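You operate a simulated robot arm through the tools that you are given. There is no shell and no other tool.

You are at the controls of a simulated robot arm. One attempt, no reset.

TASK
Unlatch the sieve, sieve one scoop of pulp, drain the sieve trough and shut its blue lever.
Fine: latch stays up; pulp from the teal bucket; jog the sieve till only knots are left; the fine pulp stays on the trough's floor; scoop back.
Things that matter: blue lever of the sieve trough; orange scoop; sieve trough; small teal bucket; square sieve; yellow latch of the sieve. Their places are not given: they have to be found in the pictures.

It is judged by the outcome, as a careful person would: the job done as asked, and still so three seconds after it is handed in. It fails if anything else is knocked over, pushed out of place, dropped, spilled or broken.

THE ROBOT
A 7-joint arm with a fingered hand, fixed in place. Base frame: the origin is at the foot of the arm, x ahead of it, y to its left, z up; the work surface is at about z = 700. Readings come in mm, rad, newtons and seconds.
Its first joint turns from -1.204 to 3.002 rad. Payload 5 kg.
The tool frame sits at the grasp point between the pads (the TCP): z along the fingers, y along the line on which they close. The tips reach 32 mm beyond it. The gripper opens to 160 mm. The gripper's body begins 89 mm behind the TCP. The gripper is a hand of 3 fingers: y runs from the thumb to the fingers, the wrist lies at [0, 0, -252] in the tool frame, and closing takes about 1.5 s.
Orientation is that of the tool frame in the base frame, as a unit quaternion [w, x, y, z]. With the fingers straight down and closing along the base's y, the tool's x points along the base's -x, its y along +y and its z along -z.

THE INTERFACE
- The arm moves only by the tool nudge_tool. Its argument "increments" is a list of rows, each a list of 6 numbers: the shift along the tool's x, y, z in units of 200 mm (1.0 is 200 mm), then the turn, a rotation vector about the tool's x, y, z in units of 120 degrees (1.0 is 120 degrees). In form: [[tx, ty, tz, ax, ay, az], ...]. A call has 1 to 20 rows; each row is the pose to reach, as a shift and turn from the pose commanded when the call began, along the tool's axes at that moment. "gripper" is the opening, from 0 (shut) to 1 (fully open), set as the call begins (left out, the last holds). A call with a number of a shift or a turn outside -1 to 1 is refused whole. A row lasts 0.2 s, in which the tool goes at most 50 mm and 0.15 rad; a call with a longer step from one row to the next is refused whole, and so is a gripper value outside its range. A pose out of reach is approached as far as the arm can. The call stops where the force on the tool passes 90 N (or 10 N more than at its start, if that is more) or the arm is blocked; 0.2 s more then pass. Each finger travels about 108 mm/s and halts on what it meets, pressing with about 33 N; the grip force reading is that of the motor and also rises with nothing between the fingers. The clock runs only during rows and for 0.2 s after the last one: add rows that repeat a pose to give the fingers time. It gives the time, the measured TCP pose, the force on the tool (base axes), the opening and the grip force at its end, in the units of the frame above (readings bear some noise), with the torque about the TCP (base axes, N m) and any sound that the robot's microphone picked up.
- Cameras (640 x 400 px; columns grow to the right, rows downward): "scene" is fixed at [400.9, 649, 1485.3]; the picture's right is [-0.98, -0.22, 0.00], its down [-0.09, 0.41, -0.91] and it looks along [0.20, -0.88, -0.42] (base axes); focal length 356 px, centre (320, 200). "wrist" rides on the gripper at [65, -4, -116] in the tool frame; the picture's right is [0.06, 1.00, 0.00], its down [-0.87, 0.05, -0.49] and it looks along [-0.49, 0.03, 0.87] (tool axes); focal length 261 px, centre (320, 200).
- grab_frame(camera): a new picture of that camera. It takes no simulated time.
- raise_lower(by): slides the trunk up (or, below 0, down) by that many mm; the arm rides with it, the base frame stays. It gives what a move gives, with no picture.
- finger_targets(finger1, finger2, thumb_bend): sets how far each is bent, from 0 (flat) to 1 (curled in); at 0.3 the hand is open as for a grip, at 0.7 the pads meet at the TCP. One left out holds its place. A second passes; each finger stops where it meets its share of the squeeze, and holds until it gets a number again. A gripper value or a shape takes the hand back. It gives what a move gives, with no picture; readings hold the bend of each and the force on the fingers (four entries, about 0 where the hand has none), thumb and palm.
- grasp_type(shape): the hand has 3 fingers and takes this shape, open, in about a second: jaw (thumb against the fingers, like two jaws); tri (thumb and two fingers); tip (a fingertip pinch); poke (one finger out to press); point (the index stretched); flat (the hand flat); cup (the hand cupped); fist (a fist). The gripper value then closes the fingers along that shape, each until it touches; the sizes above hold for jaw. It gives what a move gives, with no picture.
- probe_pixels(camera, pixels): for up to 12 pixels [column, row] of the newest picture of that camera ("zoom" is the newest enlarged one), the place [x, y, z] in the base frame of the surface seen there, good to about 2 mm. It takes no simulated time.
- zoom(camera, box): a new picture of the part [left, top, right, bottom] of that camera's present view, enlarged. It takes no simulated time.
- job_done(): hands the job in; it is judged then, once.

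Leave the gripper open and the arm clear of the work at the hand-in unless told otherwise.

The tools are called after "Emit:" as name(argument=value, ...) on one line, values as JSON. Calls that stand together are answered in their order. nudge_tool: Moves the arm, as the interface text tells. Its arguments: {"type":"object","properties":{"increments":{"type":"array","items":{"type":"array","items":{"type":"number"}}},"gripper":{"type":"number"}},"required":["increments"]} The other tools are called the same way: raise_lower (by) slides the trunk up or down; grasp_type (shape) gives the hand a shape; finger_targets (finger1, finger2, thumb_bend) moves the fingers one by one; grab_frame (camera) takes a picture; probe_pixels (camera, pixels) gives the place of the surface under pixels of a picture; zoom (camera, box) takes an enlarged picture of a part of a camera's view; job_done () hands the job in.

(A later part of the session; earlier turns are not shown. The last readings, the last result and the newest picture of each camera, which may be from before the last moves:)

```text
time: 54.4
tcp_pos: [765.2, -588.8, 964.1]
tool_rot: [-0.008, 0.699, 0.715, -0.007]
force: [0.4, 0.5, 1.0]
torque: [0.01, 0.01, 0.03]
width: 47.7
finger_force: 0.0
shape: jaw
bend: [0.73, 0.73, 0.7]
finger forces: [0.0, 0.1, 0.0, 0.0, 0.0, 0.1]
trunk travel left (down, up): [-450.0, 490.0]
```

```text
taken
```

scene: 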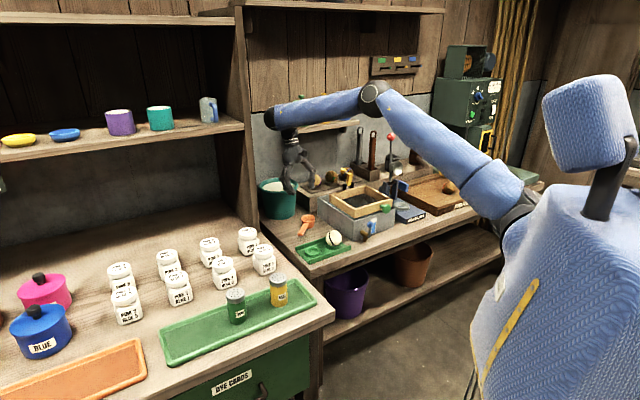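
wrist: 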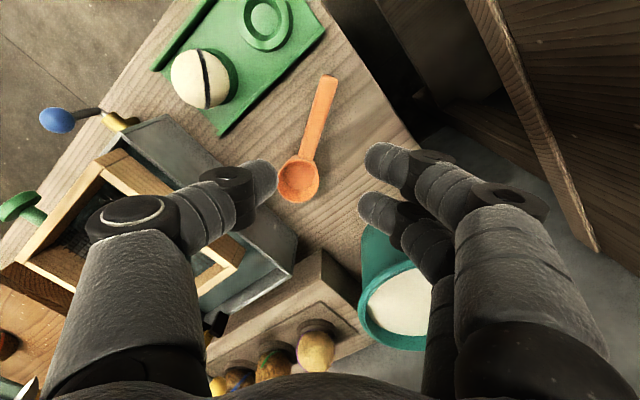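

Probe the scoop's location, then move out toward the bucket at radius 1180.

Emit:
probe_pixels(camera="wrist", pixels=[[328, 82], [320, 120], [312, 150], [299, 185], [278, 183], [319, 180], [298, 202]])

Emit:
nudge_tool(increments=[[-0.157, 0.102, -0.01, 0, 0, -0.0663], [-0.313, 0.203, -0.02, 0, 0, -0.1325], [-0.47, 0.305, -0.03, 0, 0, -0.199], [-0.627, 0.407, -0.04, 0, 0, -0.265], [-0.783, 0.508, -0.05, 0, 0, -0.331], [-0.94, 0.61, -0.05, 0, 0, -0.3975], [-0.94, 0.61, -0.05, 0, 0, -0.3975]])

Emit:
grab_frame(camera="scene")

```text
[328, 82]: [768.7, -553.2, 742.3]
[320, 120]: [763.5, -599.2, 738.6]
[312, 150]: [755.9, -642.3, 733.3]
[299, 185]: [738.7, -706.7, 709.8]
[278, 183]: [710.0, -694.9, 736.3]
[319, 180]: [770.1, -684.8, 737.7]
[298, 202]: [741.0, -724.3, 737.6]
```

```text
time: 56.0
tcp_pos: [874.3, -764.8, 965.6]
tool_rot: [-0.007, 0.349, 0.937, -0.002]
force: [0.1, -0.6, 0.0]
torque: [-0.02, 0.01, -0.04]
width: 48.2
finger_force: 0.1
shape: jaw
bend: [0.73, 0.73, 0.7]
finger forces: [0.0, 0.1, 0.0, 0.0, 0.0, 0.1]
out of reach, approached as far as the arm can: row 6, 7
trunk travel left (down, up): [-450.0, 490.0]
```

```text
taken
```

scene: 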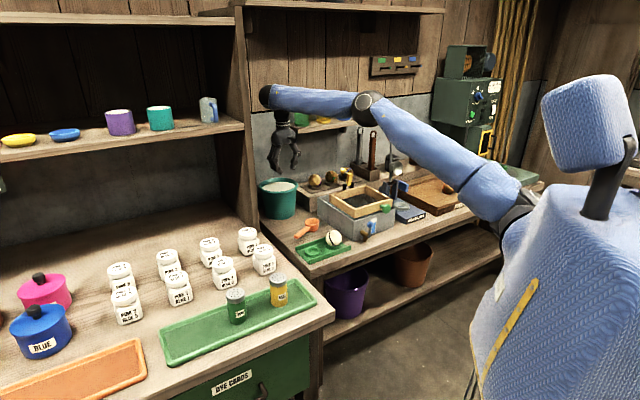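

Vertical reach is at least 1160 mm. Now I test how far the hand can tilt inward / roll above the sieve (for pouring). Move over the sieve.

Emit:
nudge_tool(increments=[[0.15, -0.125, -0.02, 0, 0, 0], [0.3, -0.25, -0.05, 0, 0, 0], [0.45, -0.375, -0.07, 0, 0, 0], [0.6, -0.5, -0.1, 0, 0, 0], [0.75, -0.625, -0.1, 0, 0, 0], [0.9, -0.75, -0.1, 0, 0, 0], [0.98, -0.85, -0.1, 0, 0, 0], [0.99, -0.95, -0.1, 0, 0, 0]])

Emit:
nudge_tool(increments=[[0.1, 0, 0, 0, 0.07, 0], [0.15, 0, 0, 0, 0.14, 0], [0.15, 0, 0, 0, 0.21, 0], [0.15, 0, 0, 0, 0.28, 0], [0.15, 0, 0, 0, 0.35, 0], [0.15, 0, 0, 0, 0.42, 0]])

Emit:
grab_frame(camera="scene")

```text
time: 57.8
tcp_pos: [600.4, -780.6, 991.1]
tool_rot: [-0.01, 0.349, 0.937, -0.003]
force: [-1.1, 0.6, 1.3]
torque: [0.03, -0.04, 0.02]
width: 47.9
finger_force: 0.0
shape: jaw
bend: [0.73, 0.73, 0.7]
finger forces: [0.0, 0.0, 0.0, 0.0, 0.0, 0.0]
trunk travel left (down, up): [-450.0, 490.0]
```

```text
time: 59.1
tcp_pos: [543.7, -724.8, 914.1]
tool_rot: [-0.308, 0.343, 0.876, 0.144]
force: [0.1, -1.1, 0.2]
torque: [0.07, 0.06, -0.03]
width: 48.1
finger_force: 0.1
shape: jaw
bend: [0.73, 0.73, 0.7]
finger forces: [0.1, 0.1, 0.0, 0.0, 0.0, 0.1]
out of reach, approached as far as the arm can: row 4, 5, 6
trunk travel left (down, up): [-450.0, 490.0]
```

```text
taken
```

scene: 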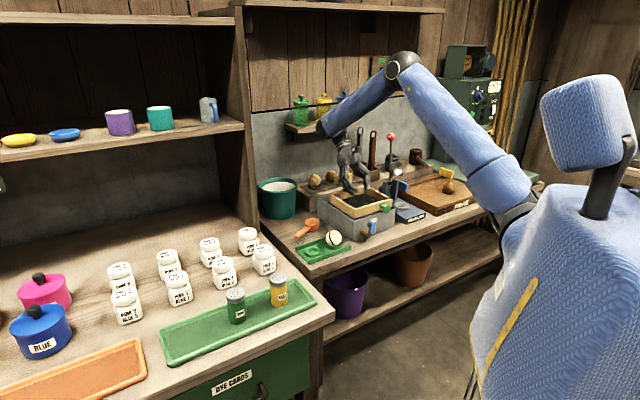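

Inward tilt of ~40° is possible here. So the plan: grip the scoop by its bowl (strong, round), hand leaning 40° over the handle. That allows an ~80° pour. Go upright and rise first.

Emit:
nudge_tool(increments=[[0.045, 0, -0.054, 0, -0.066, 0], [0.09, 0, -0.107, 0, -0.133, 0], [0.135, 0, -0.161, 0, -0.199, 0], [0.18, 0, -0.214, 0, -0.266, 0], [0.225, 0, -0.268, 0, -0.332, 0], [0.225, 0, -0.268, 0, -0.332, 0]], gripper=0.7)

Emit:
grab_frame(camera="wrist")

```text
time: 60.5
tcp_pos: [542.2, -723.3, 987.6]
tool_rot: [0.011, 0.37, 0.929, 0.017]
force: [-0.4, -0.2, 0.7]
torque: [0.01, 0.01, 0.03]
width: 111.4
finger_force: 0.1
shape: jaw
bend: [0.67, 0.67, 0.64]
finger forces: [0.1, 0.1, 0.1, 0.0, 0.0, 0.0]
trunk travel left (down, up): [-450.0, 490.0]
```

```text
taken
```

wrist: 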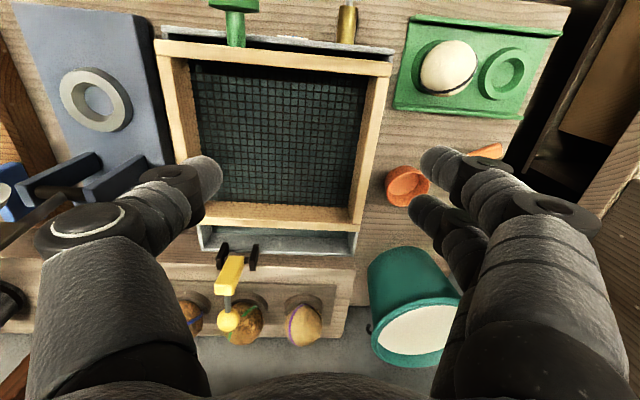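

Now go over the scoop: turn 58° and move to (752,-650,900).

Emit:
nudge_tool(increments=[[-0.073, 0.141, 0.03, 0, 0, 0.0693], [-0.146, 0.281, 0.09, 0, 0, 0.1386], [-0.219, 0.422, 0.16, 0, 0, 0.208], [-0.291, 0.563, 0.23, 0, 0, 0.277], [-0.364, 0.704, 0.3, 0, 0, 0.346], [-0.437, 0.844, 0.37, 0, 0, 0.416], [-0.51, 0.985, 0.44, 0, 0, 0.485], [-0.51, 0.985, 0.44, 0, 0, 0.485]])

Emit:
grab_frame(camera="wrist")

```text
time: 62.4
tcp_pos: [755.5, -646.5, 910.1]
tool_rot: [-0.001, 0.776, 0.631, 0.02]
force: [0.6, -0.2, -0.1]
torque: [-0.02, -0.01, -0.02]
width: 111.7
finger_force: 0.1
shape: jaw
bend: [0.67, 0.67, 0.64]
finger forces: [0.1, 0.0, 0.0, 0.0, 0.1, 0.1]
trunk travel left (down, up): [-450.0, 490.0]
```

```text
taken
```

wrist: 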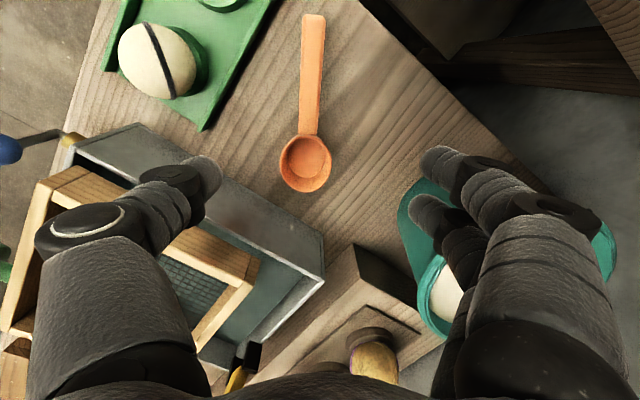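

The scoop is aligned with the hand's axis. Zoom on the bowl and probe the rim.

Emit:
zoom(camera="wrist", box=[250, 100, 362, 210])

Emit:
probe_pixels(camera="zoom", pixels=[[226, 230], [229, 190], [392, 215], [396, 190], [305, 338], [305, 328], [320, 122], [318, 140], [310, 260], [320, 60], [320, 20], [260, 315]])

```text
3.64 times, centred on (306, 155) of wrist
```

zoom: 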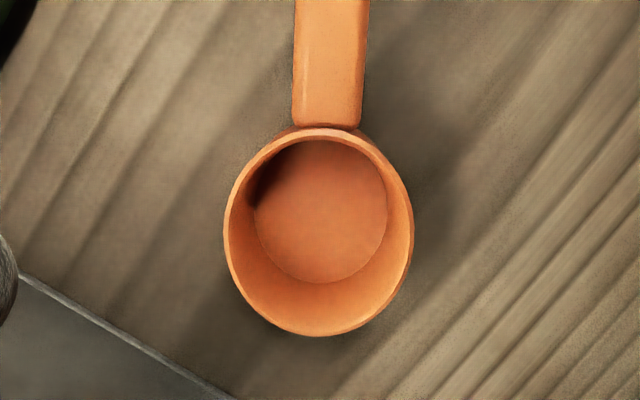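

```text
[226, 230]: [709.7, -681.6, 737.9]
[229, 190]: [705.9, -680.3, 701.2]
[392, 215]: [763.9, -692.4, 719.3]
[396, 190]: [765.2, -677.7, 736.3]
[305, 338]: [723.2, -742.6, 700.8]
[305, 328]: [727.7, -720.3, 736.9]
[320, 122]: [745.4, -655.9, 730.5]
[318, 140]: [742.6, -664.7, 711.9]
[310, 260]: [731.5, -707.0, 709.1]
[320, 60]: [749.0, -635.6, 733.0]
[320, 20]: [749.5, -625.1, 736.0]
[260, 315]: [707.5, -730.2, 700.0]
```

Bowl centre ≈(736.5,-690), radius 30. Tilt 40° to a pre-grasp 90 mm back along the approach.

Emit:
nudge_tool(increments=[[0.023, -0.009, 0.1, 0, -0.0667, 0], [0.045, -0.017, 0.2, 0, -0.133, 0], [0.068, -0.026, 0.3, 0, -0.2, 0], [0.09, -0.034, 0.4, 0, -0.267, 0], [0.113, -0.043, 0.495, 0, -0.333, 0], [0.113, -0.043, 0.495, 0, -0.333, 0]])

Emit:
grab_frame(camera="wrist")

Emit:
zoom(camera="scene", box=[250, 150, 380, 240])

```text
time: 63.8
tcp_pos: [754.1, -620.4, 811.7]
tool_rot: [0.216, 0.735, 0.594, -0.246]
force: [0.1, 0.6, 0.7]
torque: [-0.01, 0.0, 0.01]
width: 111.9
finger_force: 0.0
shape: jaw
bend: [0.67, 0.67, 0.64]
finger forces: [0.0, 0.0, 0.0, 0.0, 0.0, 0.0]
trunk travel left (down, up): [-450.0, 490.0]
```

```text
taken
```

wrist: 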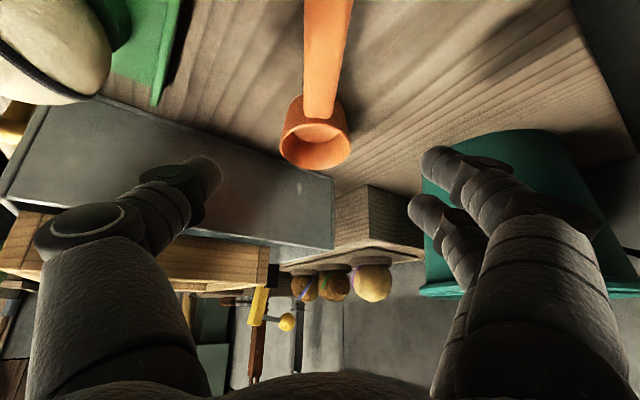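

```text
4.44 times, centred on (315, 195) of scene
```

zoom: 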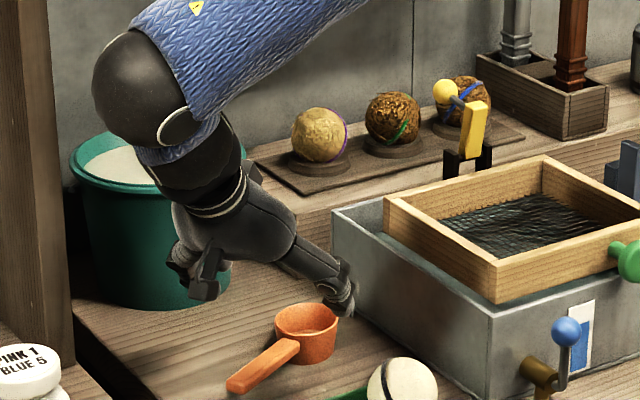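

Verify the bowl centre from here before advancing.

Emit:
zoom(camera="wrist", box=[260, 80, 372, 180])

Emit:
probe_pixels(camera="zoom", pixels=[[205, 215], [200, 170], [430, 215], [432, 180], [312, 310], [320, 300], [315, 155], [330, 130], [315, 250]])

```text
4.00 times, centred on (316, 130) of wrist
```

zoom: 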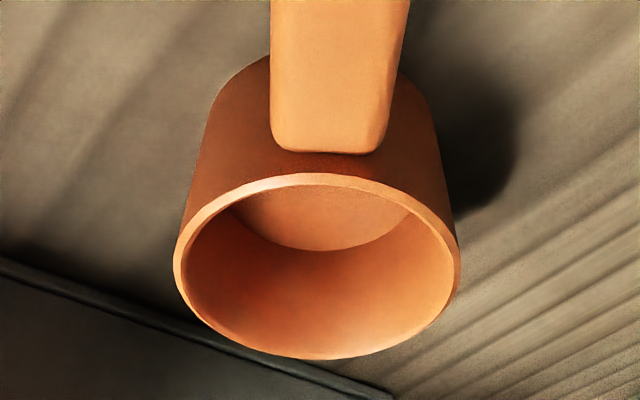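

```text
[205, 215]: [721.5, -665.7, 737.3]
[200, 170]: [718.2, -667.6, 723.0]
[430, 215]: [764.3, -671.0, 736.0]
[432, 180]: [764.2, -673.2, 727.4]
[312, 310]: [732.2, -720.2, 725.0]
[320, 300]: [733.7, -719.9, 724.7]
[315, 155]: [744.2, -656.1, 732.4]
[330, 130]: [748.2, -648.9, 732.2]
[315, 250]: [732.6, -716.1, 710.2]
```

Bowl centre refined to (739.5,-691.5), R=32. Advance 92 mm along the tool to straddle the bowl.

Emit:
nudge_tool(increments=[[-0.006, -0.002, 0.12, 0, 0, 0], [-0.012, -0.004, 0.24, 0, 0, 0], [-0.018, -0.006, 0.36, 0, 0, 0], [-0.0235, -0.008, 0.455, 0, 0, 0], [-0.0235, -0.008, 0.455, 0, 0, 0]])

Emit:
grab_frame(camera="wrist")

Emit:
zoom(camera="scene", box=[250, 160, 380, 240])

```text
time: 65.0
tcp_pos: [740.9, -684.5, 740.2]
tool_rot: [0.214, 0.736, 0.593, -0.246]
force: [-0.7, 0.1, 0.4]
torque: [0.02, -0.03, -0.02]
width: 111.5
finger_force: 0.1
shape: jaw
bend: [0.67, 0.67, 0.64]
finger forces: [0.0, 0.1, 0.1, 0.0, 0.0, 0.1]
trunk travel left (down, up): [-450.0, 490.0]
```

```text
taken
```

wrist: 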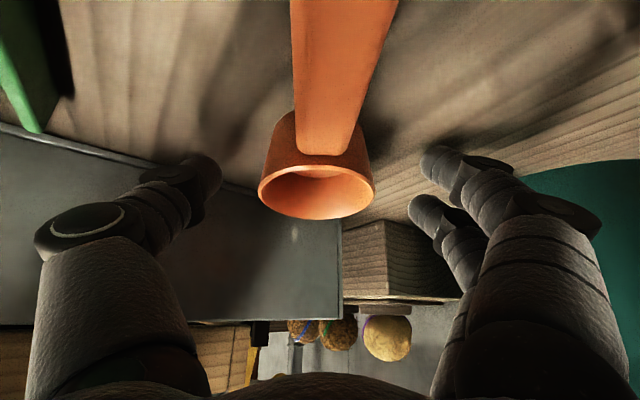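

```text
4.92 times, centred on (315, 200) of scene
```

zoom: 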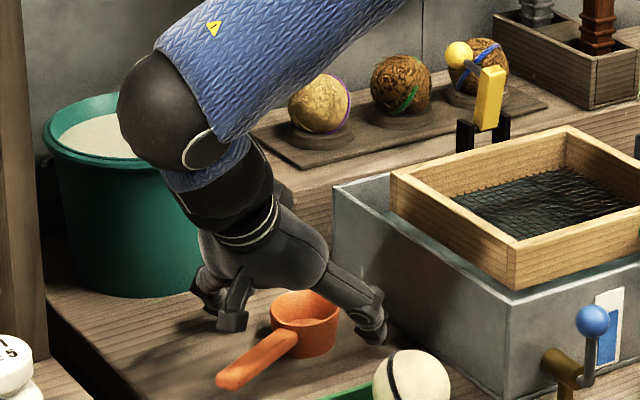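

Check the bowl centre once more from here.

Emit:
probe_pixels(camera="wrist", pixels=[[316, 218], [316, 212], [260, 188], [373, 183], [316, 167], [300, 168], [340, 168], [290, 214], [345, 213], [316, 190]])

```text
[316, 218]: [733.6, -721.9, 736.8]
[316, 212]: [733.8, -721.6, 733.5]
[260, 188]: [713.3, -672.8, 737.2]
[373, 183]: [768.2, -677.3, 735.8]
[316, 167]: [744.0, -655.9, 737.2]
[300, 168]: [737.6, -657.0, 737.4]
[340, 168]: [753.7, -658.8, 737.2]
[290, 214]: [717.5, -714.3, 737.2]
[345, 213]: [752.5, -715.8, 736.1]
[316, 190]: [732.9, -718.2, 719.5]
```

Contact would be 7 mm off the bowl's axis; shift 9 mm back horizontally, then close around the bowl.

Emit:
nudge_tool(increments=[[0.0325, 0, -0.032, 0, 0, 0], [0.0325, 0, -0.032, 0, 0, 0]])

Emit:
nudge_tool(increments=[[0, 0, 0, 0, 0, 0], [0, 0, 0, 0, 0, 0], [0, 0, 0, 0, 0, 0], [0, 0, 0, 0, 0, 0]], gripper=0.48)

Emit:
grab_frame(camera="wrist")

```text
time: 65.5
tcp_pos: [742.2, -673.8, 741.0]
tool_rot: [0.215, 0.735, 0.593, -0.247]
force: [0.5, 0.9, 0.2]
torque: [-0.01, -0.01, 0.0]
width: 111.7
finger_force: 0.2
shape: jaw
bend: [0.67, 0.67, 0.64]
finger forces: [0.0, 0.0, 0.0, 0.0, 0.1, 0.1]
trunk travel left (down, up): [-450.0, 490.0]
```

```text
time: 66.5
tcp_pos: [741.5, -673.0, 741.0]
tool_rot: [0.216, 0.736, 0.593, -0.246]
force: [0.4, -0.3, -0.1]
torque: [0.01, 0.0, -0.01]
width: 77.5
finger_force: 0.1
shape: jaw
bend: [0.73, 0.73, 0.7]
finger forces: [0.0, 0.0, 0.0, 0.0, 0.0, 0.0]
trunk travel left (down, up): [-450.0, 490.0]
```

```text
taken
```

wrist: 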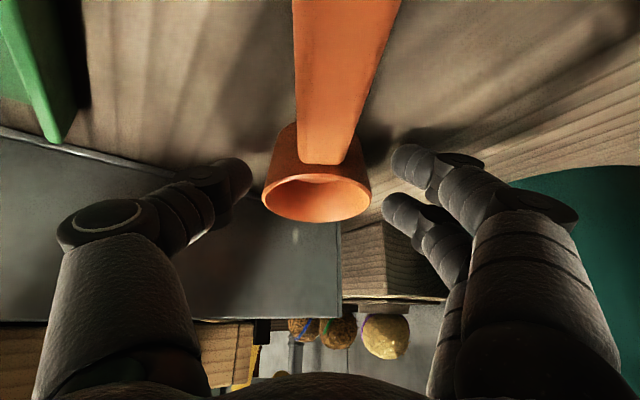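

No table contact. Now close onto the bowl.

Emit:
nudge_tool(increments=[[0, 0, 0, 0, 0, 0], [0, 0, 0, 0, 0, 0], [0, 0, 0, 0, 0, 0], [0, 0, 0, 0, 0, 0], [0, 0, 0, 0, 0, 0]], gripper=0)

Emit:
grab_frame(camera="wrist")

Emit:
zoom(camera="scene", box=[270, 180, 350, 240])

```text
time: 67.8
tcp_pos: [742.2, -672.5, 740.2]
tool_rot: [0.215, 0.736, 0.593, -0.246]
force: [-0.2, 0.4, 0.4]
torque: [0.0, -0.01, 0.03]
width: 47.8
finger_force: 32.9
shape: jaw
bend: [0.73, 0.73, 0.7]
finger forces: [14.5, 14.5, 0.0, 0.0, 27.8, 0.1]
trunk travel left (down, up): [-450.0, 490.0]
```

```text
taken
```

wrist: 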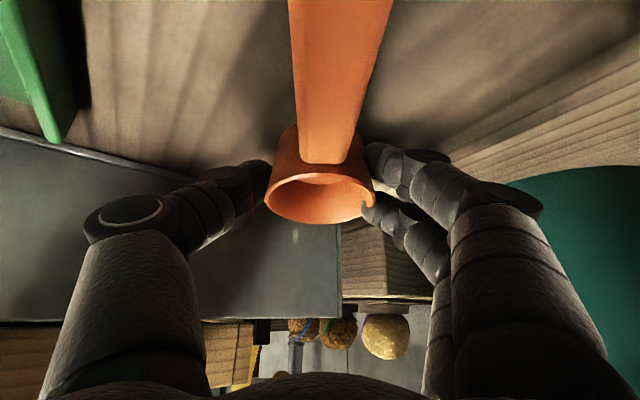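

```text
6.67 times, centred on (310, 210) of scene
```

zoom: 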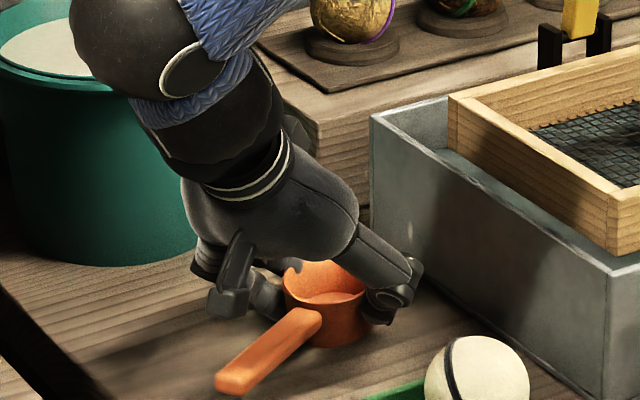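

Even forces (14.5/14.5/27.8 N). Lift 30 mm and check the hold.

Emit:
nudge_tool(increments=[[-0.031, 0, -0.039, 0, 0, 0], [-0.062, 0, -0.079, 0, 0, 0], [-0.093, 0, -0.118, 0, 0, 0], [-0.093, 0, -0.118, 0, 0, 0], [-0.093, 0, -0.118, 0, 0, 0]])

Emit:
grab_frame(camera="wrist")

Emit:
zoom(camera="scene", box=[270, 180, 350, 240])

```text
time: 69.0
tcp_pos: [743.3, -673.3, 770.4]
tool_rot: [0.215, 0.736, 0.593, -0.246]
force: [0.4, 0.0, -0.6]
torque: [-0.01, 0.03, 0.0]
width: 48.1
finger_force: 33.0
shape: jaw
bend: [0.73, 0.73, 0.7]
finger forces: [14.3, 14.3, 0.1, 0.0, 27.8, 0.1]
trunk travel left (down, up): [-450.0, 490.0]
```

```text
taken
```

wrist: 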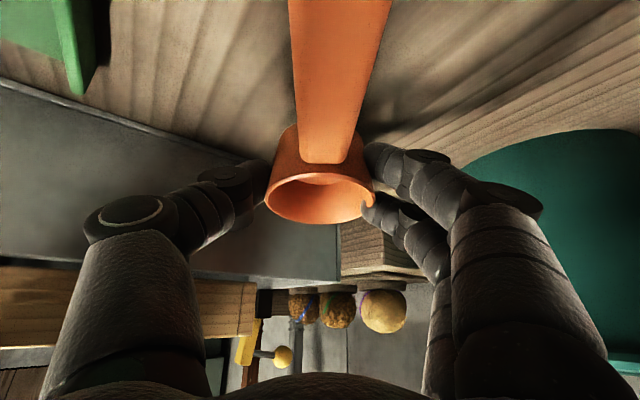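

```text
6.67 times, centred on (310, 210) of scene
```

zoom: 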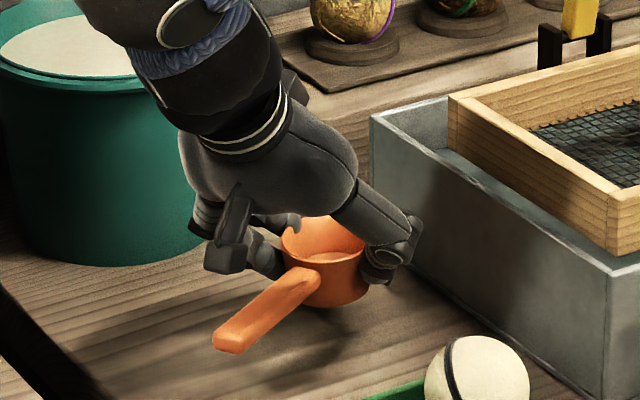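

Solid hold: picture unchanged. Raise 180 mm vertically.

Emit:
nudge_tool(increments=[[-0.093, 0, -0.118, 0, 0, 0], [-0.185, 0, -0.236, 0, 0, 0], [-0.278, 0, -0.354, 0, 0, 0], [-0.371, 0, -0.471, 0, 0, 0], [-0.463, 0, -0.589, 0, 0, 0], [-0.556, 0, -0.707, 0, 0, 0], [-0.556, 0, -0.707, 0, 0, 0]])

Emit:
nudge_tool(increments=[[-0.026, 0.087, 0.023, -0.0398, 0.0016, -0.0505], [-0.052, 0.174, 0.046, -0.0795, 0.0033, -0.101], [-0.077, 0.26, 0.069, -0.119, 0.005, -0.1515], [-0.103, 0.347, 0.093, -0.159, 0.0065, -0.202], [-0.129, 0.434, 0.116, -0.199, 0.008, -0.2525], [-0.155, 0.52, 0.139, -0.2385, 0.01, -0.303], [-0.18, 0.607, 0.162, -0.278, 0.0115, -0.3535], [-0.206, 0.694, 0.185, -0.318, 0.013, -0.404], [-0.206, 0.694, 0.185, -0.318, 0.013, -0.404]])

Emit:
grab_frame(camera="wrist")

Emit:
grab_frame(camera="scene")

```text
time: 70.5
tcp_pos: [736.3, -668.7, 949.4]
tool_rot: [0.214, 0.736, 0.593, -0.246]
force: [0.3, -0.6, -0.4]
torque: [-0.01, 0.03, -0.03]
width: 48.0
finger_force: 33.4
shape: jaw
bend: [0.73, 0.73, 0.7]
finger forces: [14.4, 14.4, 0.0, 0.0, 27.8, 0.1]
trunk travel left (down, up): [-450.0, 490.0]
```

```text
time: 72.5
tcp_pos: [863.5, -756.1, 952.0]
tool_rot: [0.311, 0.326, 0.887, -0.1]
force: [-0.5, 0.0, -1.6]
torque: [-0.01, -0.02, -0.01]
width: 47.9
finger_force: 32.9
shape: jaw
bend: [0.73, 0.73, 0.7]
finger forces: [14.6, 14.5, 0.0, 0.0, 27.9, 0.1]
trunk travel left (down, up): [-450.0, 490.0]
```

```text
taken
```

wrist: 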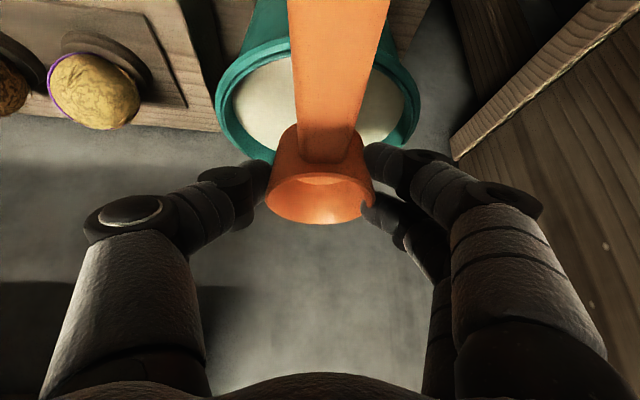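

```text
taken
```

scene: 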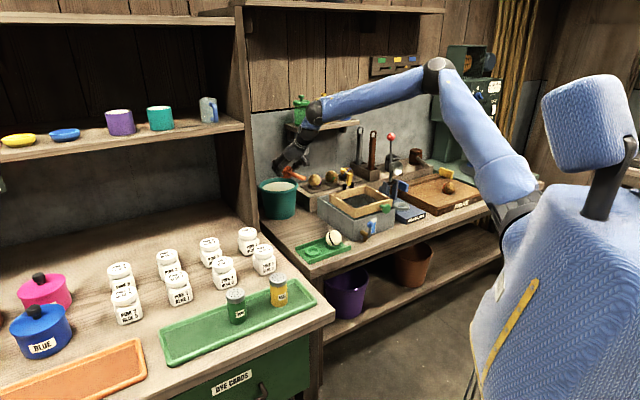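

The bucket lies centred ahead. Now pitch the bowl's far lip down 18° and move above the bucket's centre at z=940.

Emit:
nudge_tool(increments=[[-0.063, 0.001, 0.069, 0, 0.0375, 0], [-0.126, 0.003, 0.137, 0, 0.075, 0], [-0.189, 0.004, 0.206, 0, 0.1125, 0], [-0.2515, 0.0055, 0.274, 0, 0.15, 0], [-0.2515, 0.0055, 0.274, 0, 0.15, 0]])

Emit:
grab_frame(camera="wrist")

Emit:
zoom(camera="scene", box=[230, 120, 340, 230])

```text
time: 73.8
tcp_pos: [919.1, -800.4, 939.0]
tool_rot: [0.168, 0.339, 0.925, -0.047]
force: [0.5, 0.5, -0.9]
torque: [-0.02, -0.02, 0.0]
width: 47.9
finger_force: 33.2
shape: jaw
bend: [0.73, 0.73, 0.7]
finger forces: [14.6, 14.5, 0.1, 0.1, 27.7, 0.0]
trunk travel left (down, up): [-450.0, 490.0]
```

```text
taken
```

wrist: 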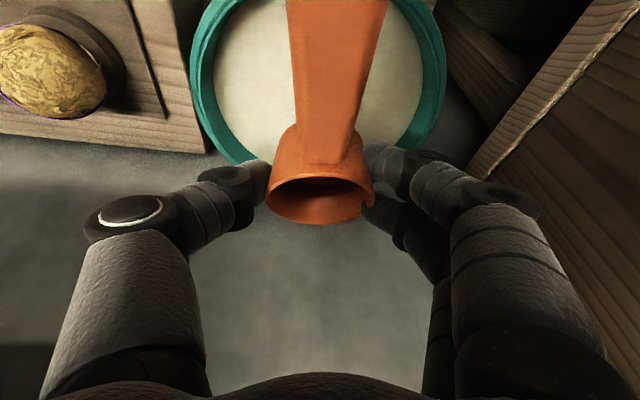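

```text
3.64 times, centred on (285, 175) of scene
```

zoom: 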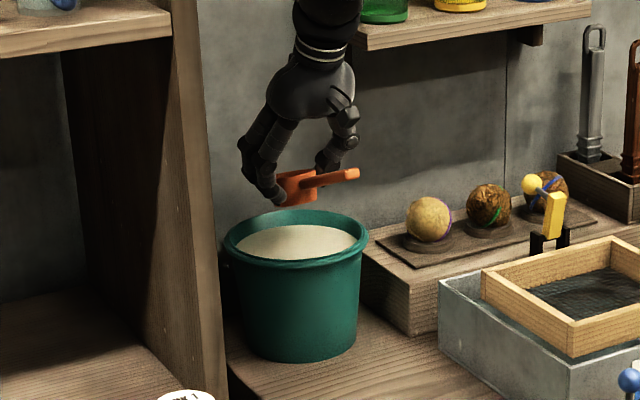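

Double-check the bucket rim from this view before lowering.

Emit:
probe_pixels(camera="wrist", pixels=[[197, 80], [440, 80], [232, 150], [250, 100], [400, 100], [410, 140], [225, 10], [425, 10]])

```text
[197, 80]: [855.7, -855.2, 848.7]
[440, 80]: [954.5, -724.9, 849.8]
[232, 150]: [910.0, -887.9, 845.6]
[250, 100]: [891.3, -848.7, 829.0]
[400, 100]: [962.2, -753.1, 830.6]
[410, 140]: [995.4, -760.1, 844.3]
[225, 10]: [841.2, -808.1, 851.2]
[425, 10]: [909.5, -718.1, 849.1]
```

Bucket position confirmed. Lower 60 mm, look, then dip.

Emit:
nudge_tool(increments=[[0.03, -0.003, 0.09, 0, 0, 0], [0.065, -0.006, 0.19, 0, 0, 0], [0.095, -0.009, 0.28, 0, 0, 0], [0.095, -0.009, 0.28, 0, 0, 0]])

Emit:
zoom(camera="scene", box=[240, 140, 320, 220])

Emit:
grab_frame(camera="wrist")

```text
time: 74.8
tcp_pos: [920.3, -799.3, 878.8]
tool_rot: [0.169, 0.34, 0.924, -0.049]
force: [-0.3, -1.4, 0.4]
torque: [-0.04, 0.0, 0.01]
width: 47.4
finger_force: 32.4
shape: jaw
bend: [0.73, 0.73, 0.7]
finger forces: [14.6, 14.5, 0.0, 0.0, 27.7, 0.0]
trunk travel left (down, up): [-450.0, 490.0]
```

```text
5.00 times, centred on (280, 180) of scene
```

zoom: 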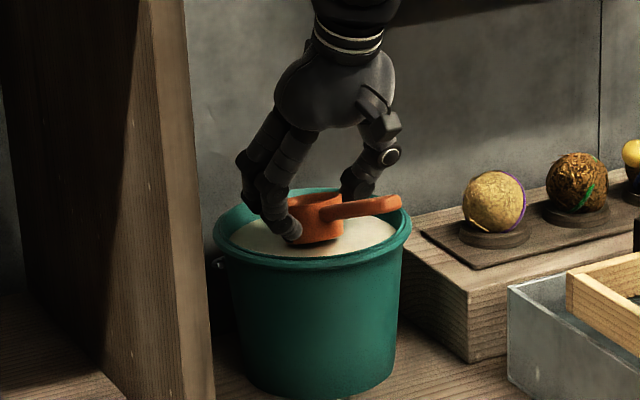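

```text
taken
```

wrist: 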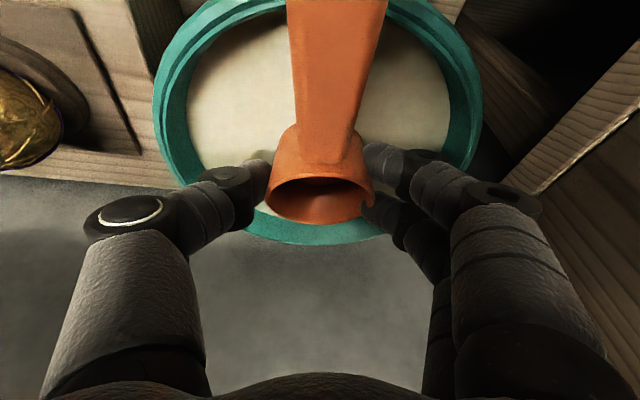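

All clear. Lower another 36 mm and check handle clearance over the rim.

Emit:
nudge_tool(increments=[[0.015, -0.001, 0.042, 0, 0, 0], [0.031, -0.002, 0.085, 0, 0, 0], [0.046, -0.004, 0.127, 0, 0, 0], [0.062, -0.005, 0.169, 0, 0, 0]])

Emit:
zoom(camera="scene", box=[255, 160, 305, 200])

Emit:
grab_frame(camera="wrist")

```text
time: 75.8
tcp_pos: [920.4, -801.2, 844.3]
tool_rot: [0.169, 0.339, 0.924, -0.048]
force: [0.9, -1.0, 1.8]
torque: [0.14, 0.13, 0.0]
width: 48.2
finger_force: 33.3
shape: jaw
bend: [0.74, 0.73, 0.7]
finger forces: [18.8, 15.5, 0.1, 0.1, 29.1, 0.1]
trunk travel left (down, up): [-450.0, 490.0]
```

```text
10.00 times, centred on (280, 180) of scene
```

zoom: 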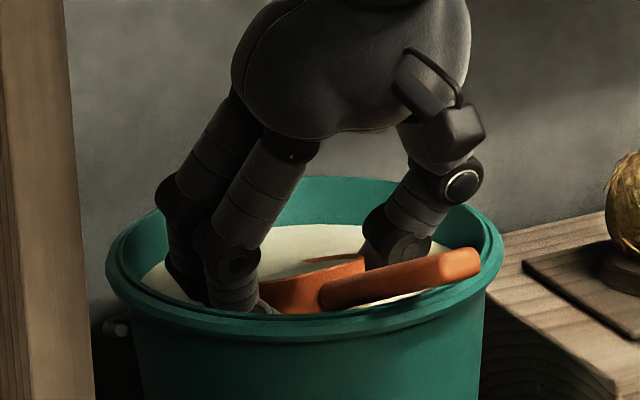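

```text
taken
```

wrist: 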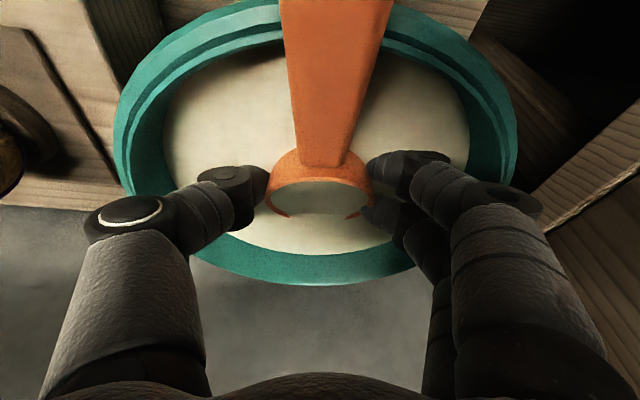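

The bowl is filled with pulp. Now level it (−18°) while rising ~26 mm, keeping the handle clear of the rim, then raise straight up.

Emit:
nudge_tool(increments=[[-0.012, 0, -0.033, 0, 0, 0], [-0.022, 0, -0.06, 0, -0.03, 0], [-0.03, 0.001, -0.082, 0, -0.07, 0], [-0.038, 0.002, -0.105, 0, -0.11, 0], [-0.047, 0.003, -0.13, 0, -0.15, 0], [-0.047, 0.003, -0.13, 0, -0.15, 0]])

Emit:
grab_frame(camera="wrist")

Emit:
zoom(camera="scene", box=[255, 160, 305, 200])

```text
time: 77.2
tcp_pos: [920.2, -802.1, 871.4]
tool_rot: [0.31, 0.329, 0.886, -0.102]
force: [0.4, 0.2, -1.5]
torque: [0.02, -0.01, 0.0]
width: 47.9
finger_force: 33.0
shape: jaw
bend: [0.74, 0.73, 0.7]
finger forces: [15.6, 14.7, 0.1, 0.1, 28.6, 0.0]
trunk travel left (down, up): [-450.0, 490.0]
```

```text
taken
```

wrist: 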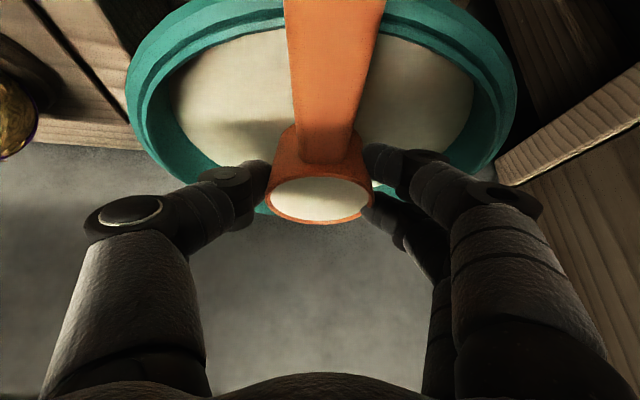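

```text
10.00 times, centred on (280, 180) of scene
```

zoom: 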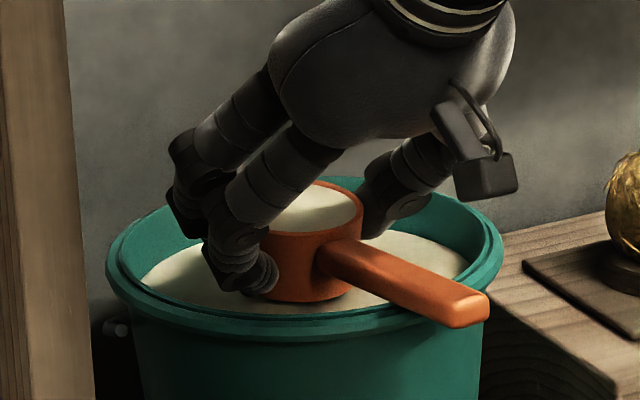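

A full, level scoop. Raise slowly 90 mm over the bucket and pause for drips.

Emit:
nudge_tool(increments=[[-0.035, 0.001, -0.044, 0, 0, 0], [-0.07, 0.003, -0.089, 0, 0, 0], [-0.104, 0.004, -0.133, 0, 0, 0], [-0.139, 0.005, -0.177, 0, 0, 0], [-0.174, 0.007, -0.221, 0, 0, 0], [-0.209, 0.008, -0.266, 0, 0, 0], [-0.243, 0.01, -0.31, 0, 0, 0], [-0.278, 0.011, -0.354, 0, 0, 0], [-0.278, 0.011, -0.354, 0, 0, 0], [-0.278, 0.011, -0.354, 0, 0, 0], [-0.278, 0.011, -0.354, 0, 0, 0], [-0.278, 0.011, -0.354, 0, 0, 0]])

Emit:
grab_frame(camera="wrist")

Emit:
zoom(camera="scene", box=[240, 130, 320, 210])

```text
time: 79.8
tcp_pos: [919.9, -801.4, 961.2]
tool_rot: [0.311, 0.328, 0.886, -0.101]
force: [-0.1, 0.1, -1.3]
torque: [0.01, -0.05, -0.02]
width: 47.5
finger_force: 32.8
shape: jaw
bend: [0.74, 0.73, 0.7]
finger forces: [15.6, 14.6, 0.1, 0.1, 28.5, 0.0]
trunk travel left (down, up): [-450.0, 490.0]
```

```text
taken
```

wrist: 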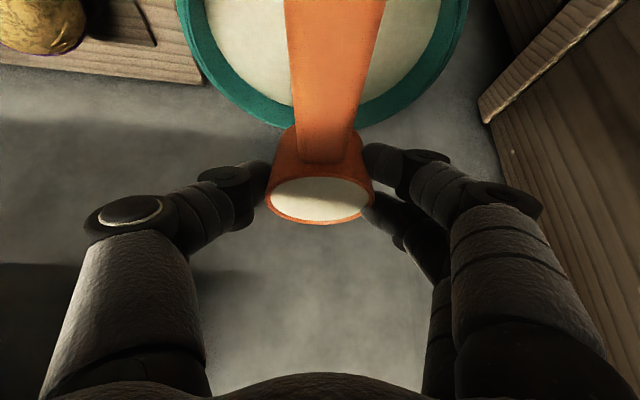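

```text
5.00 times, centred on (280, 170) of scene
```

zoom: 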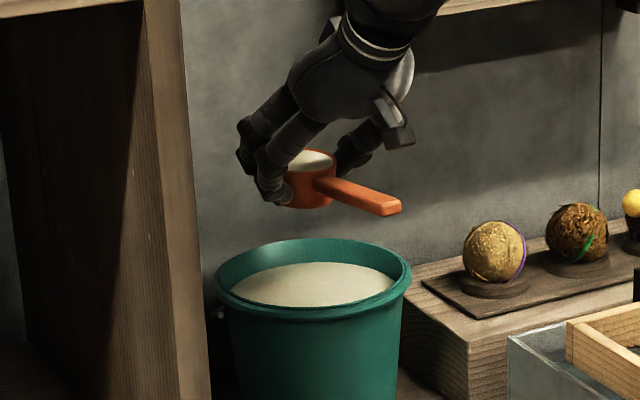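

Now carry it level toward the sieve, gently, in two legs.

Emit:
nudge_tool(increments=[[0.013, -0.011, -0.011, 0, 0, 0], [0.046, -0.039, -0.037, 0, 0, 0], [0.098, -0.083, -0.08, 0, 0, 0], [0.164, -0.138, -0.133, 0, 0, 0], [0.229, -0.193, -0.186, 0, 0, 0], [0.295, -0.248, -0.239, 0, 0, 0], [0.36, -0.303, -0.292, 0, 0, 0], [0.426, -0.358, -0.345, 0, 0, 0], [0.491, -0.413, -0.399, 0, 0, 0], [0.557, -0.469, -0.452, 0, 0, 0], [0.609, -0.512, -0.494, 0, 0, 0], [0.642, -0.54, -0.521, 0, 0, 0], [0.6545, -0.551, -0.5315, 0, 0, 0], [0.6545, -0.551, -0.5315, 0, 0, 0]])

Emit:
grab_frame(camera="wrist")

Emit:
grab_frame(camera="scene")

```text
time: 82.8
tcp_pos: [717.9, -777.4, 961.3]
tool_rot: [0.311, 0.327, 0.887, -0.1]
force: [0.0, 0.5, -1.5]
torque: [0.01, -0.01, 0.02]
width: 47.8
finger_force: 33.1
shape: jaw
bend: [0.74, 0.73, 0.7]
finger forces: [15.0, 14.5, 0.0, 0.0, 28.0, 0.1]
trunk travel left (down, up): [-450.0, 490.0]
```

```text
taken
```

wrist: 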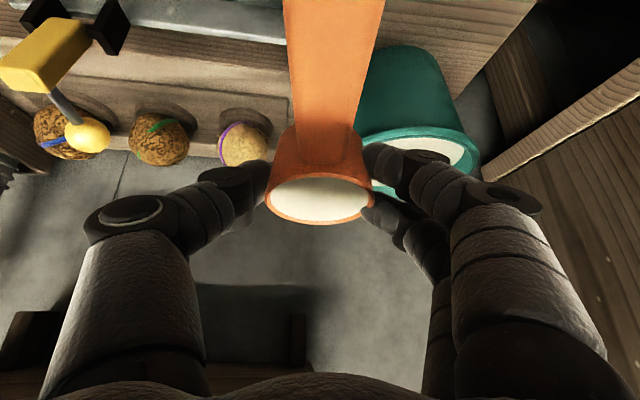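

```text
taken
```

scene: 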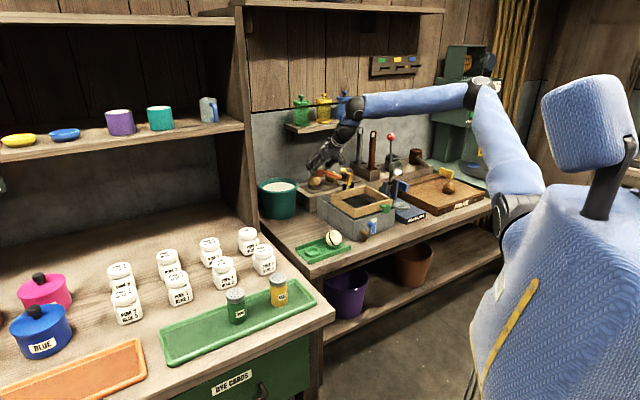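

Still level and full. Second leg to above the sieve.

Emit:
nudge_tool(increments=[[0.013, -0.011, -0.011, 0, 0, 0], [0.046, -0.039, -0.037, 0, 0, 0], [0.098, -0.083, -0.08, 0, 0, 0], [0.164, -0.138, -0.133, 0, 0, 0], [0.229, -0.193, -0.186, 0, 0, 0], [0.295, -0.248, -0.239, 0, 0, 0], [0.36, -0.303, -0.292, 0, 0, 0], [0.426, -0.358, -0.345, 0, 0, 0], [0.491, -0.413, -0.399, 0, 0, 0], [0.557, -0.469, -0.452, 0, 0, 0], [0.609, -0.512, -0.494, 0, 0, 0], [0.642, -0.54, -0.521, 0, 0, 0], [0.65, -0.545, -0.525, 0, 0, 0], [0.65, -0.545, -0.525, 0, 0, 0]])

Emit:
grab_frame(camera="wrist")

Emit:
zoom(camera="scene", box=[290, 130, 410, 230])

```text
time: 85.8
tcp_pos: [521.8, -753.0, 962.2]
tool_rot: [0.312, 0.327, 0.886, -0.1]
force: [0.0, 0.4, -1.5]
torque: [-0.01, 0.01, 0.02]
width: 47.8
finger_force: 32.9
shape: jaw
bend: [0.74, 0.73, 0.7]
finger forces: [14.7, 14.5, 0.0, 0.0, 27.8, 0.1]
trunk travel left (down, up): [-450.0, 490.0]
```

```text
taken
```

wrist: 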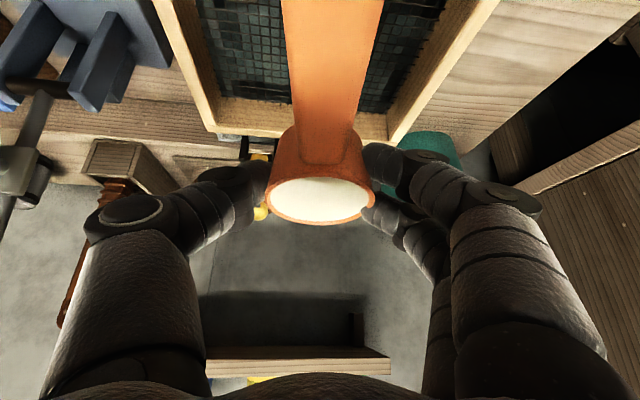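

```text
4.00 times, centred on (350, 180) of scene
```

zoom: 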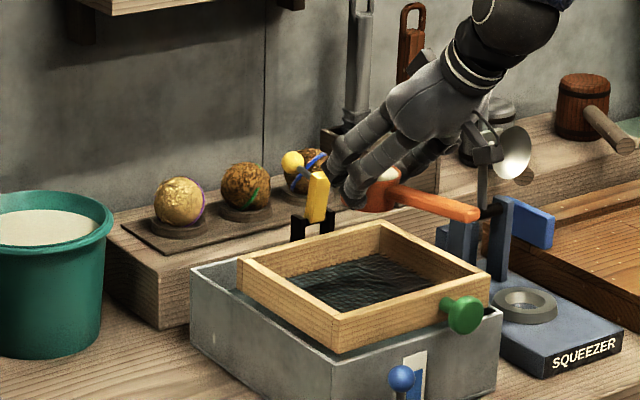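

To allow a deeper pour angle I raise the trunk 120 mm, then bring the scoop back down.

Emit:
raise_lower(by=120)

Emit:
grab_frame(camera="wrist")

```text
time: 87.2
tcp_pos: [522.1, -753.4, 1080.5]
tool_rot: [0.311, 0.328, 0.887, -0.1]
force: [-0.2, 0.2, -1.2]
torque: [-0.02, 0.0, 0.02]
width: 47.2
finger_force: 32.5
shape: jaw
bend: [0.74, 0.73, 0.7]
finger forces: [14.7, 14.5, 0.0, 0.0, 27.8, 0.1]
trunk travel left (down, up): [-570.0, 370.0]
```

```text
taken
```

wrist: 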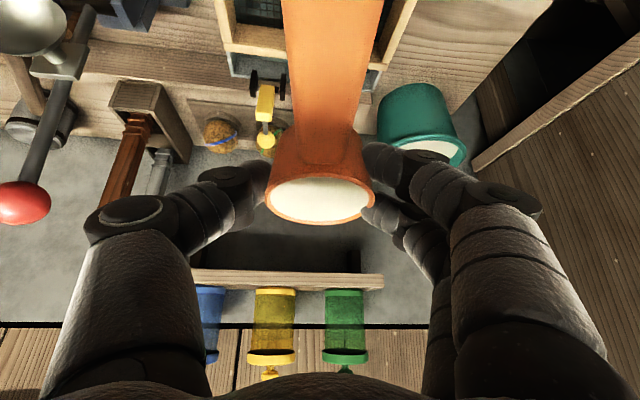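

Lower straight down to z≈890 over the sieve.

Emit:
nudge_tool(increments=[[0.02, -0.001, 0.025, 0, 0, 0], [0.059, -0.002, 0.075, 0, 0, 0], [0.117, -0.005, 0.149, 0, 0, 0], [0.176, -0.007, 0.224, 0, 0, 0], [0.234, -0.01, 0.299, 0, 0, 0], [0.293, -0.012, 0.374, 0, 0, 0], [0.352, -0.014, 0.448, 0, 0, 0], [0.41, -0.017, 0.523, 0, 0, 0], [0.469, -0.019, 0.598, 0, 0, 0], [0.527, -0.022, 0.672, 0, 0, 0], [0.566, -0.023, 0.722, 0, 0, 0], [0.586, -0.024, 0.747, 0, 0, 0], [0.586, -0.024, 0.747, 0, 0, 0]])

Emit:
grab_frame(camera="wrist")

Emit:
zoom(camera="scene", box=[310, 140, 410, 230])

```text
time: 90.0
tcp_pos: [521.4, -752.3, 889.7]
tool_rot: [0.311, 0.327, 0.887, -0.1]
force: [0.0, -0.3, -0.5]
torque: [0.01, 0.03, -0.02]
width: 47.2
finger_force: 32.8
shape: jaw
bend: [0.74, 0.73, 0.7]
finger forces: [14.6, 14.5, 0.1, 0.0, 27.8, 0.1]
trunk travel left (down, up): [-570.0, 370.0]
```

```text
taken
```

wrist: 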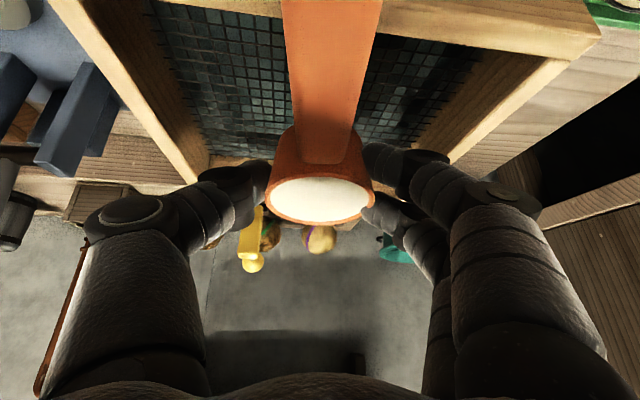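

```text
4.44 times, centred on (360, 185) of scene
```

zoom: 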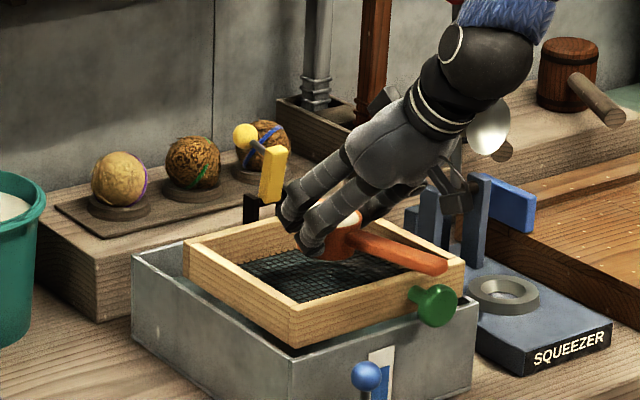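

The bowl is over the mesh's centre. Start pouring: pitch 45° over the far lip slowly.

Emit:
nudge_tool(increments=[[0, 0, 0, 0, 0.03, 0], [0, 0, 0, 0, 0.06, 0], [0, 0, 0, 0, 0.09, 0], [0, 0, 0, 0, 0.12, 0], [0, 0, 0, 0, 0.15, 0], [0, 0, 0, 0, 0.18, 0], [0, 0, 0, 0, 0.21, 0], [0, 0, 0, 0, 0.25, 0], [0, 0, 0, 0, 0.29, 0], [0, 0, 0, 0, 0.33, 0], [0, 0, 0, 0, 0.375, 0], [0, 0, 0, 0, 0.375, 0]])

Emit:
grab_frame(camera="wrist")

Emit:
zoom(camera="scene", box=[310, 140, 410, 230])

```text
time: 92.7
tcp_pos: [521.6, -753.5, 890.3]
tool_rot: [-0.053, 0.341, 0.938, 0.033]
force: [-0.3, -0.8, -2.0]
torque: [0.03, -0.04, 0.01]
width: 47.1
finger_force: 33.2
shape: jaw
bend: [0.74, 0.73, 0.7]
finger forces: [14.5, 14.7, 0.1, 0.0, 27.7, 0.0]
trunk travel left (down, up): [-570.0, 370.0]
```

```text
taken
```

wrist: 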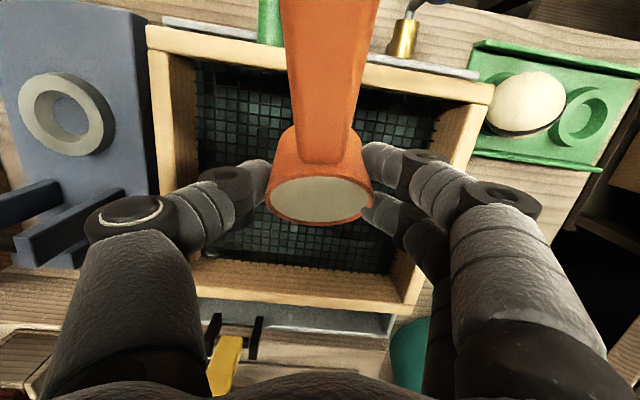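

```text
4.44 times, centred on (360, 185) of scene
```

zoom: 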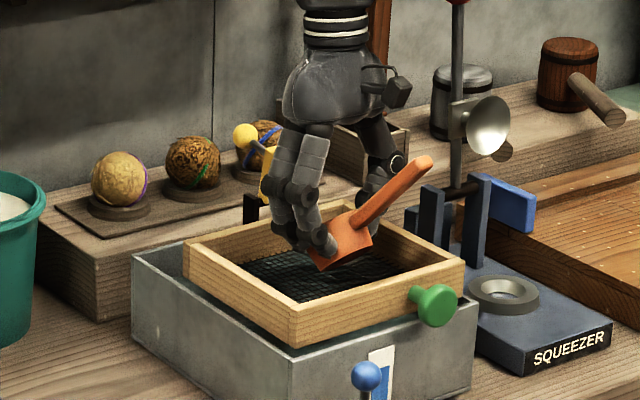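

Nothing has left yet at 45°; thick pulp. Continue to 75°.

Emit:
nudge_tool(increments=[[0, 0, 0, 0, 0.035, 0], [0, 0, 0, 0, 0.07, 0], [0, 0, 0, 0, 0.105, 0], [0, 0, 0, 0, 0.14, 0], [0, 0, 0, 0, 0.175, 0], [0, 0, 0, 0, 0.21, 0], [0, 0, 0, 0, 0.25, 0], [0, 0, 0, 0, 0.25, 0], [0, 0, 0, 0, 0.25, 0], [0, 0, 0, 0, 0.25, 0]])

Emit:
grab_frame(camera="wrist")

Emit:
zoom(camera="scene", box=[310, 140, 410, 230])

```text
time: 94.8
tcp_pos: [522.4, -751.6, 890.6]
tool_rot: [-0.293, 0.32, 0.893, 0.12]
force: [0.5, -0.3, -1.1]
torque: [-0.01, -0.03, -0.03]
width: 47.2
finger_force: 32.7
shape: jaw
bend: [0.74, 0.74, 0.7]
finger forces: [14.4, 14.6, 0.1, 0.1, 27.6, 0.0]
trunk travel left (down, up): [-570.0, 370.0]
```

```text
taken
```

wrist: 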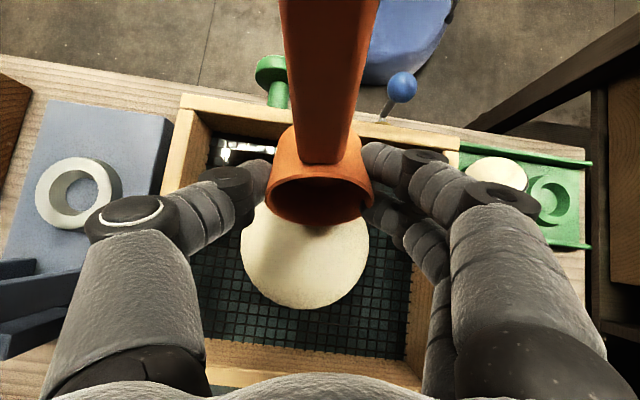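

```text
4.44 times, centred on (360, 185) of scene
```

zoom: 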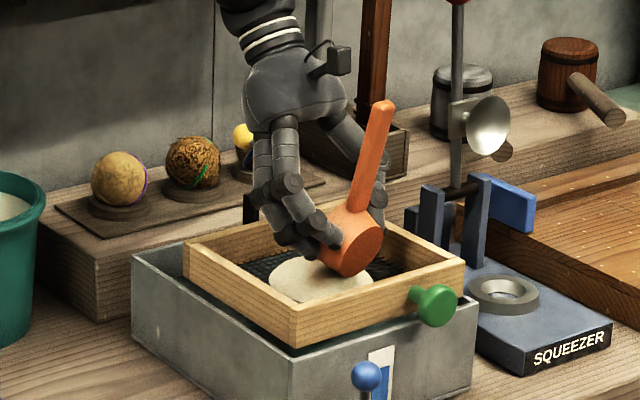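

The pulp landed on the mesh. Zoom into the bowl to check it's empty.

Emit:
zoom(camera="wrist", box=[220, 100, 420, 310])

```text
1.90 times, centred on (320, 205) of wrist
```

zoom: 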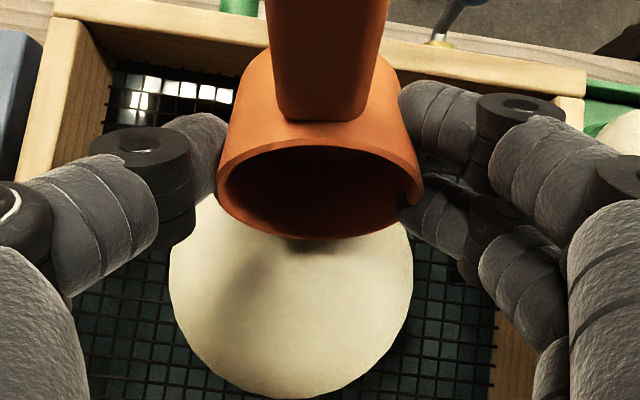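

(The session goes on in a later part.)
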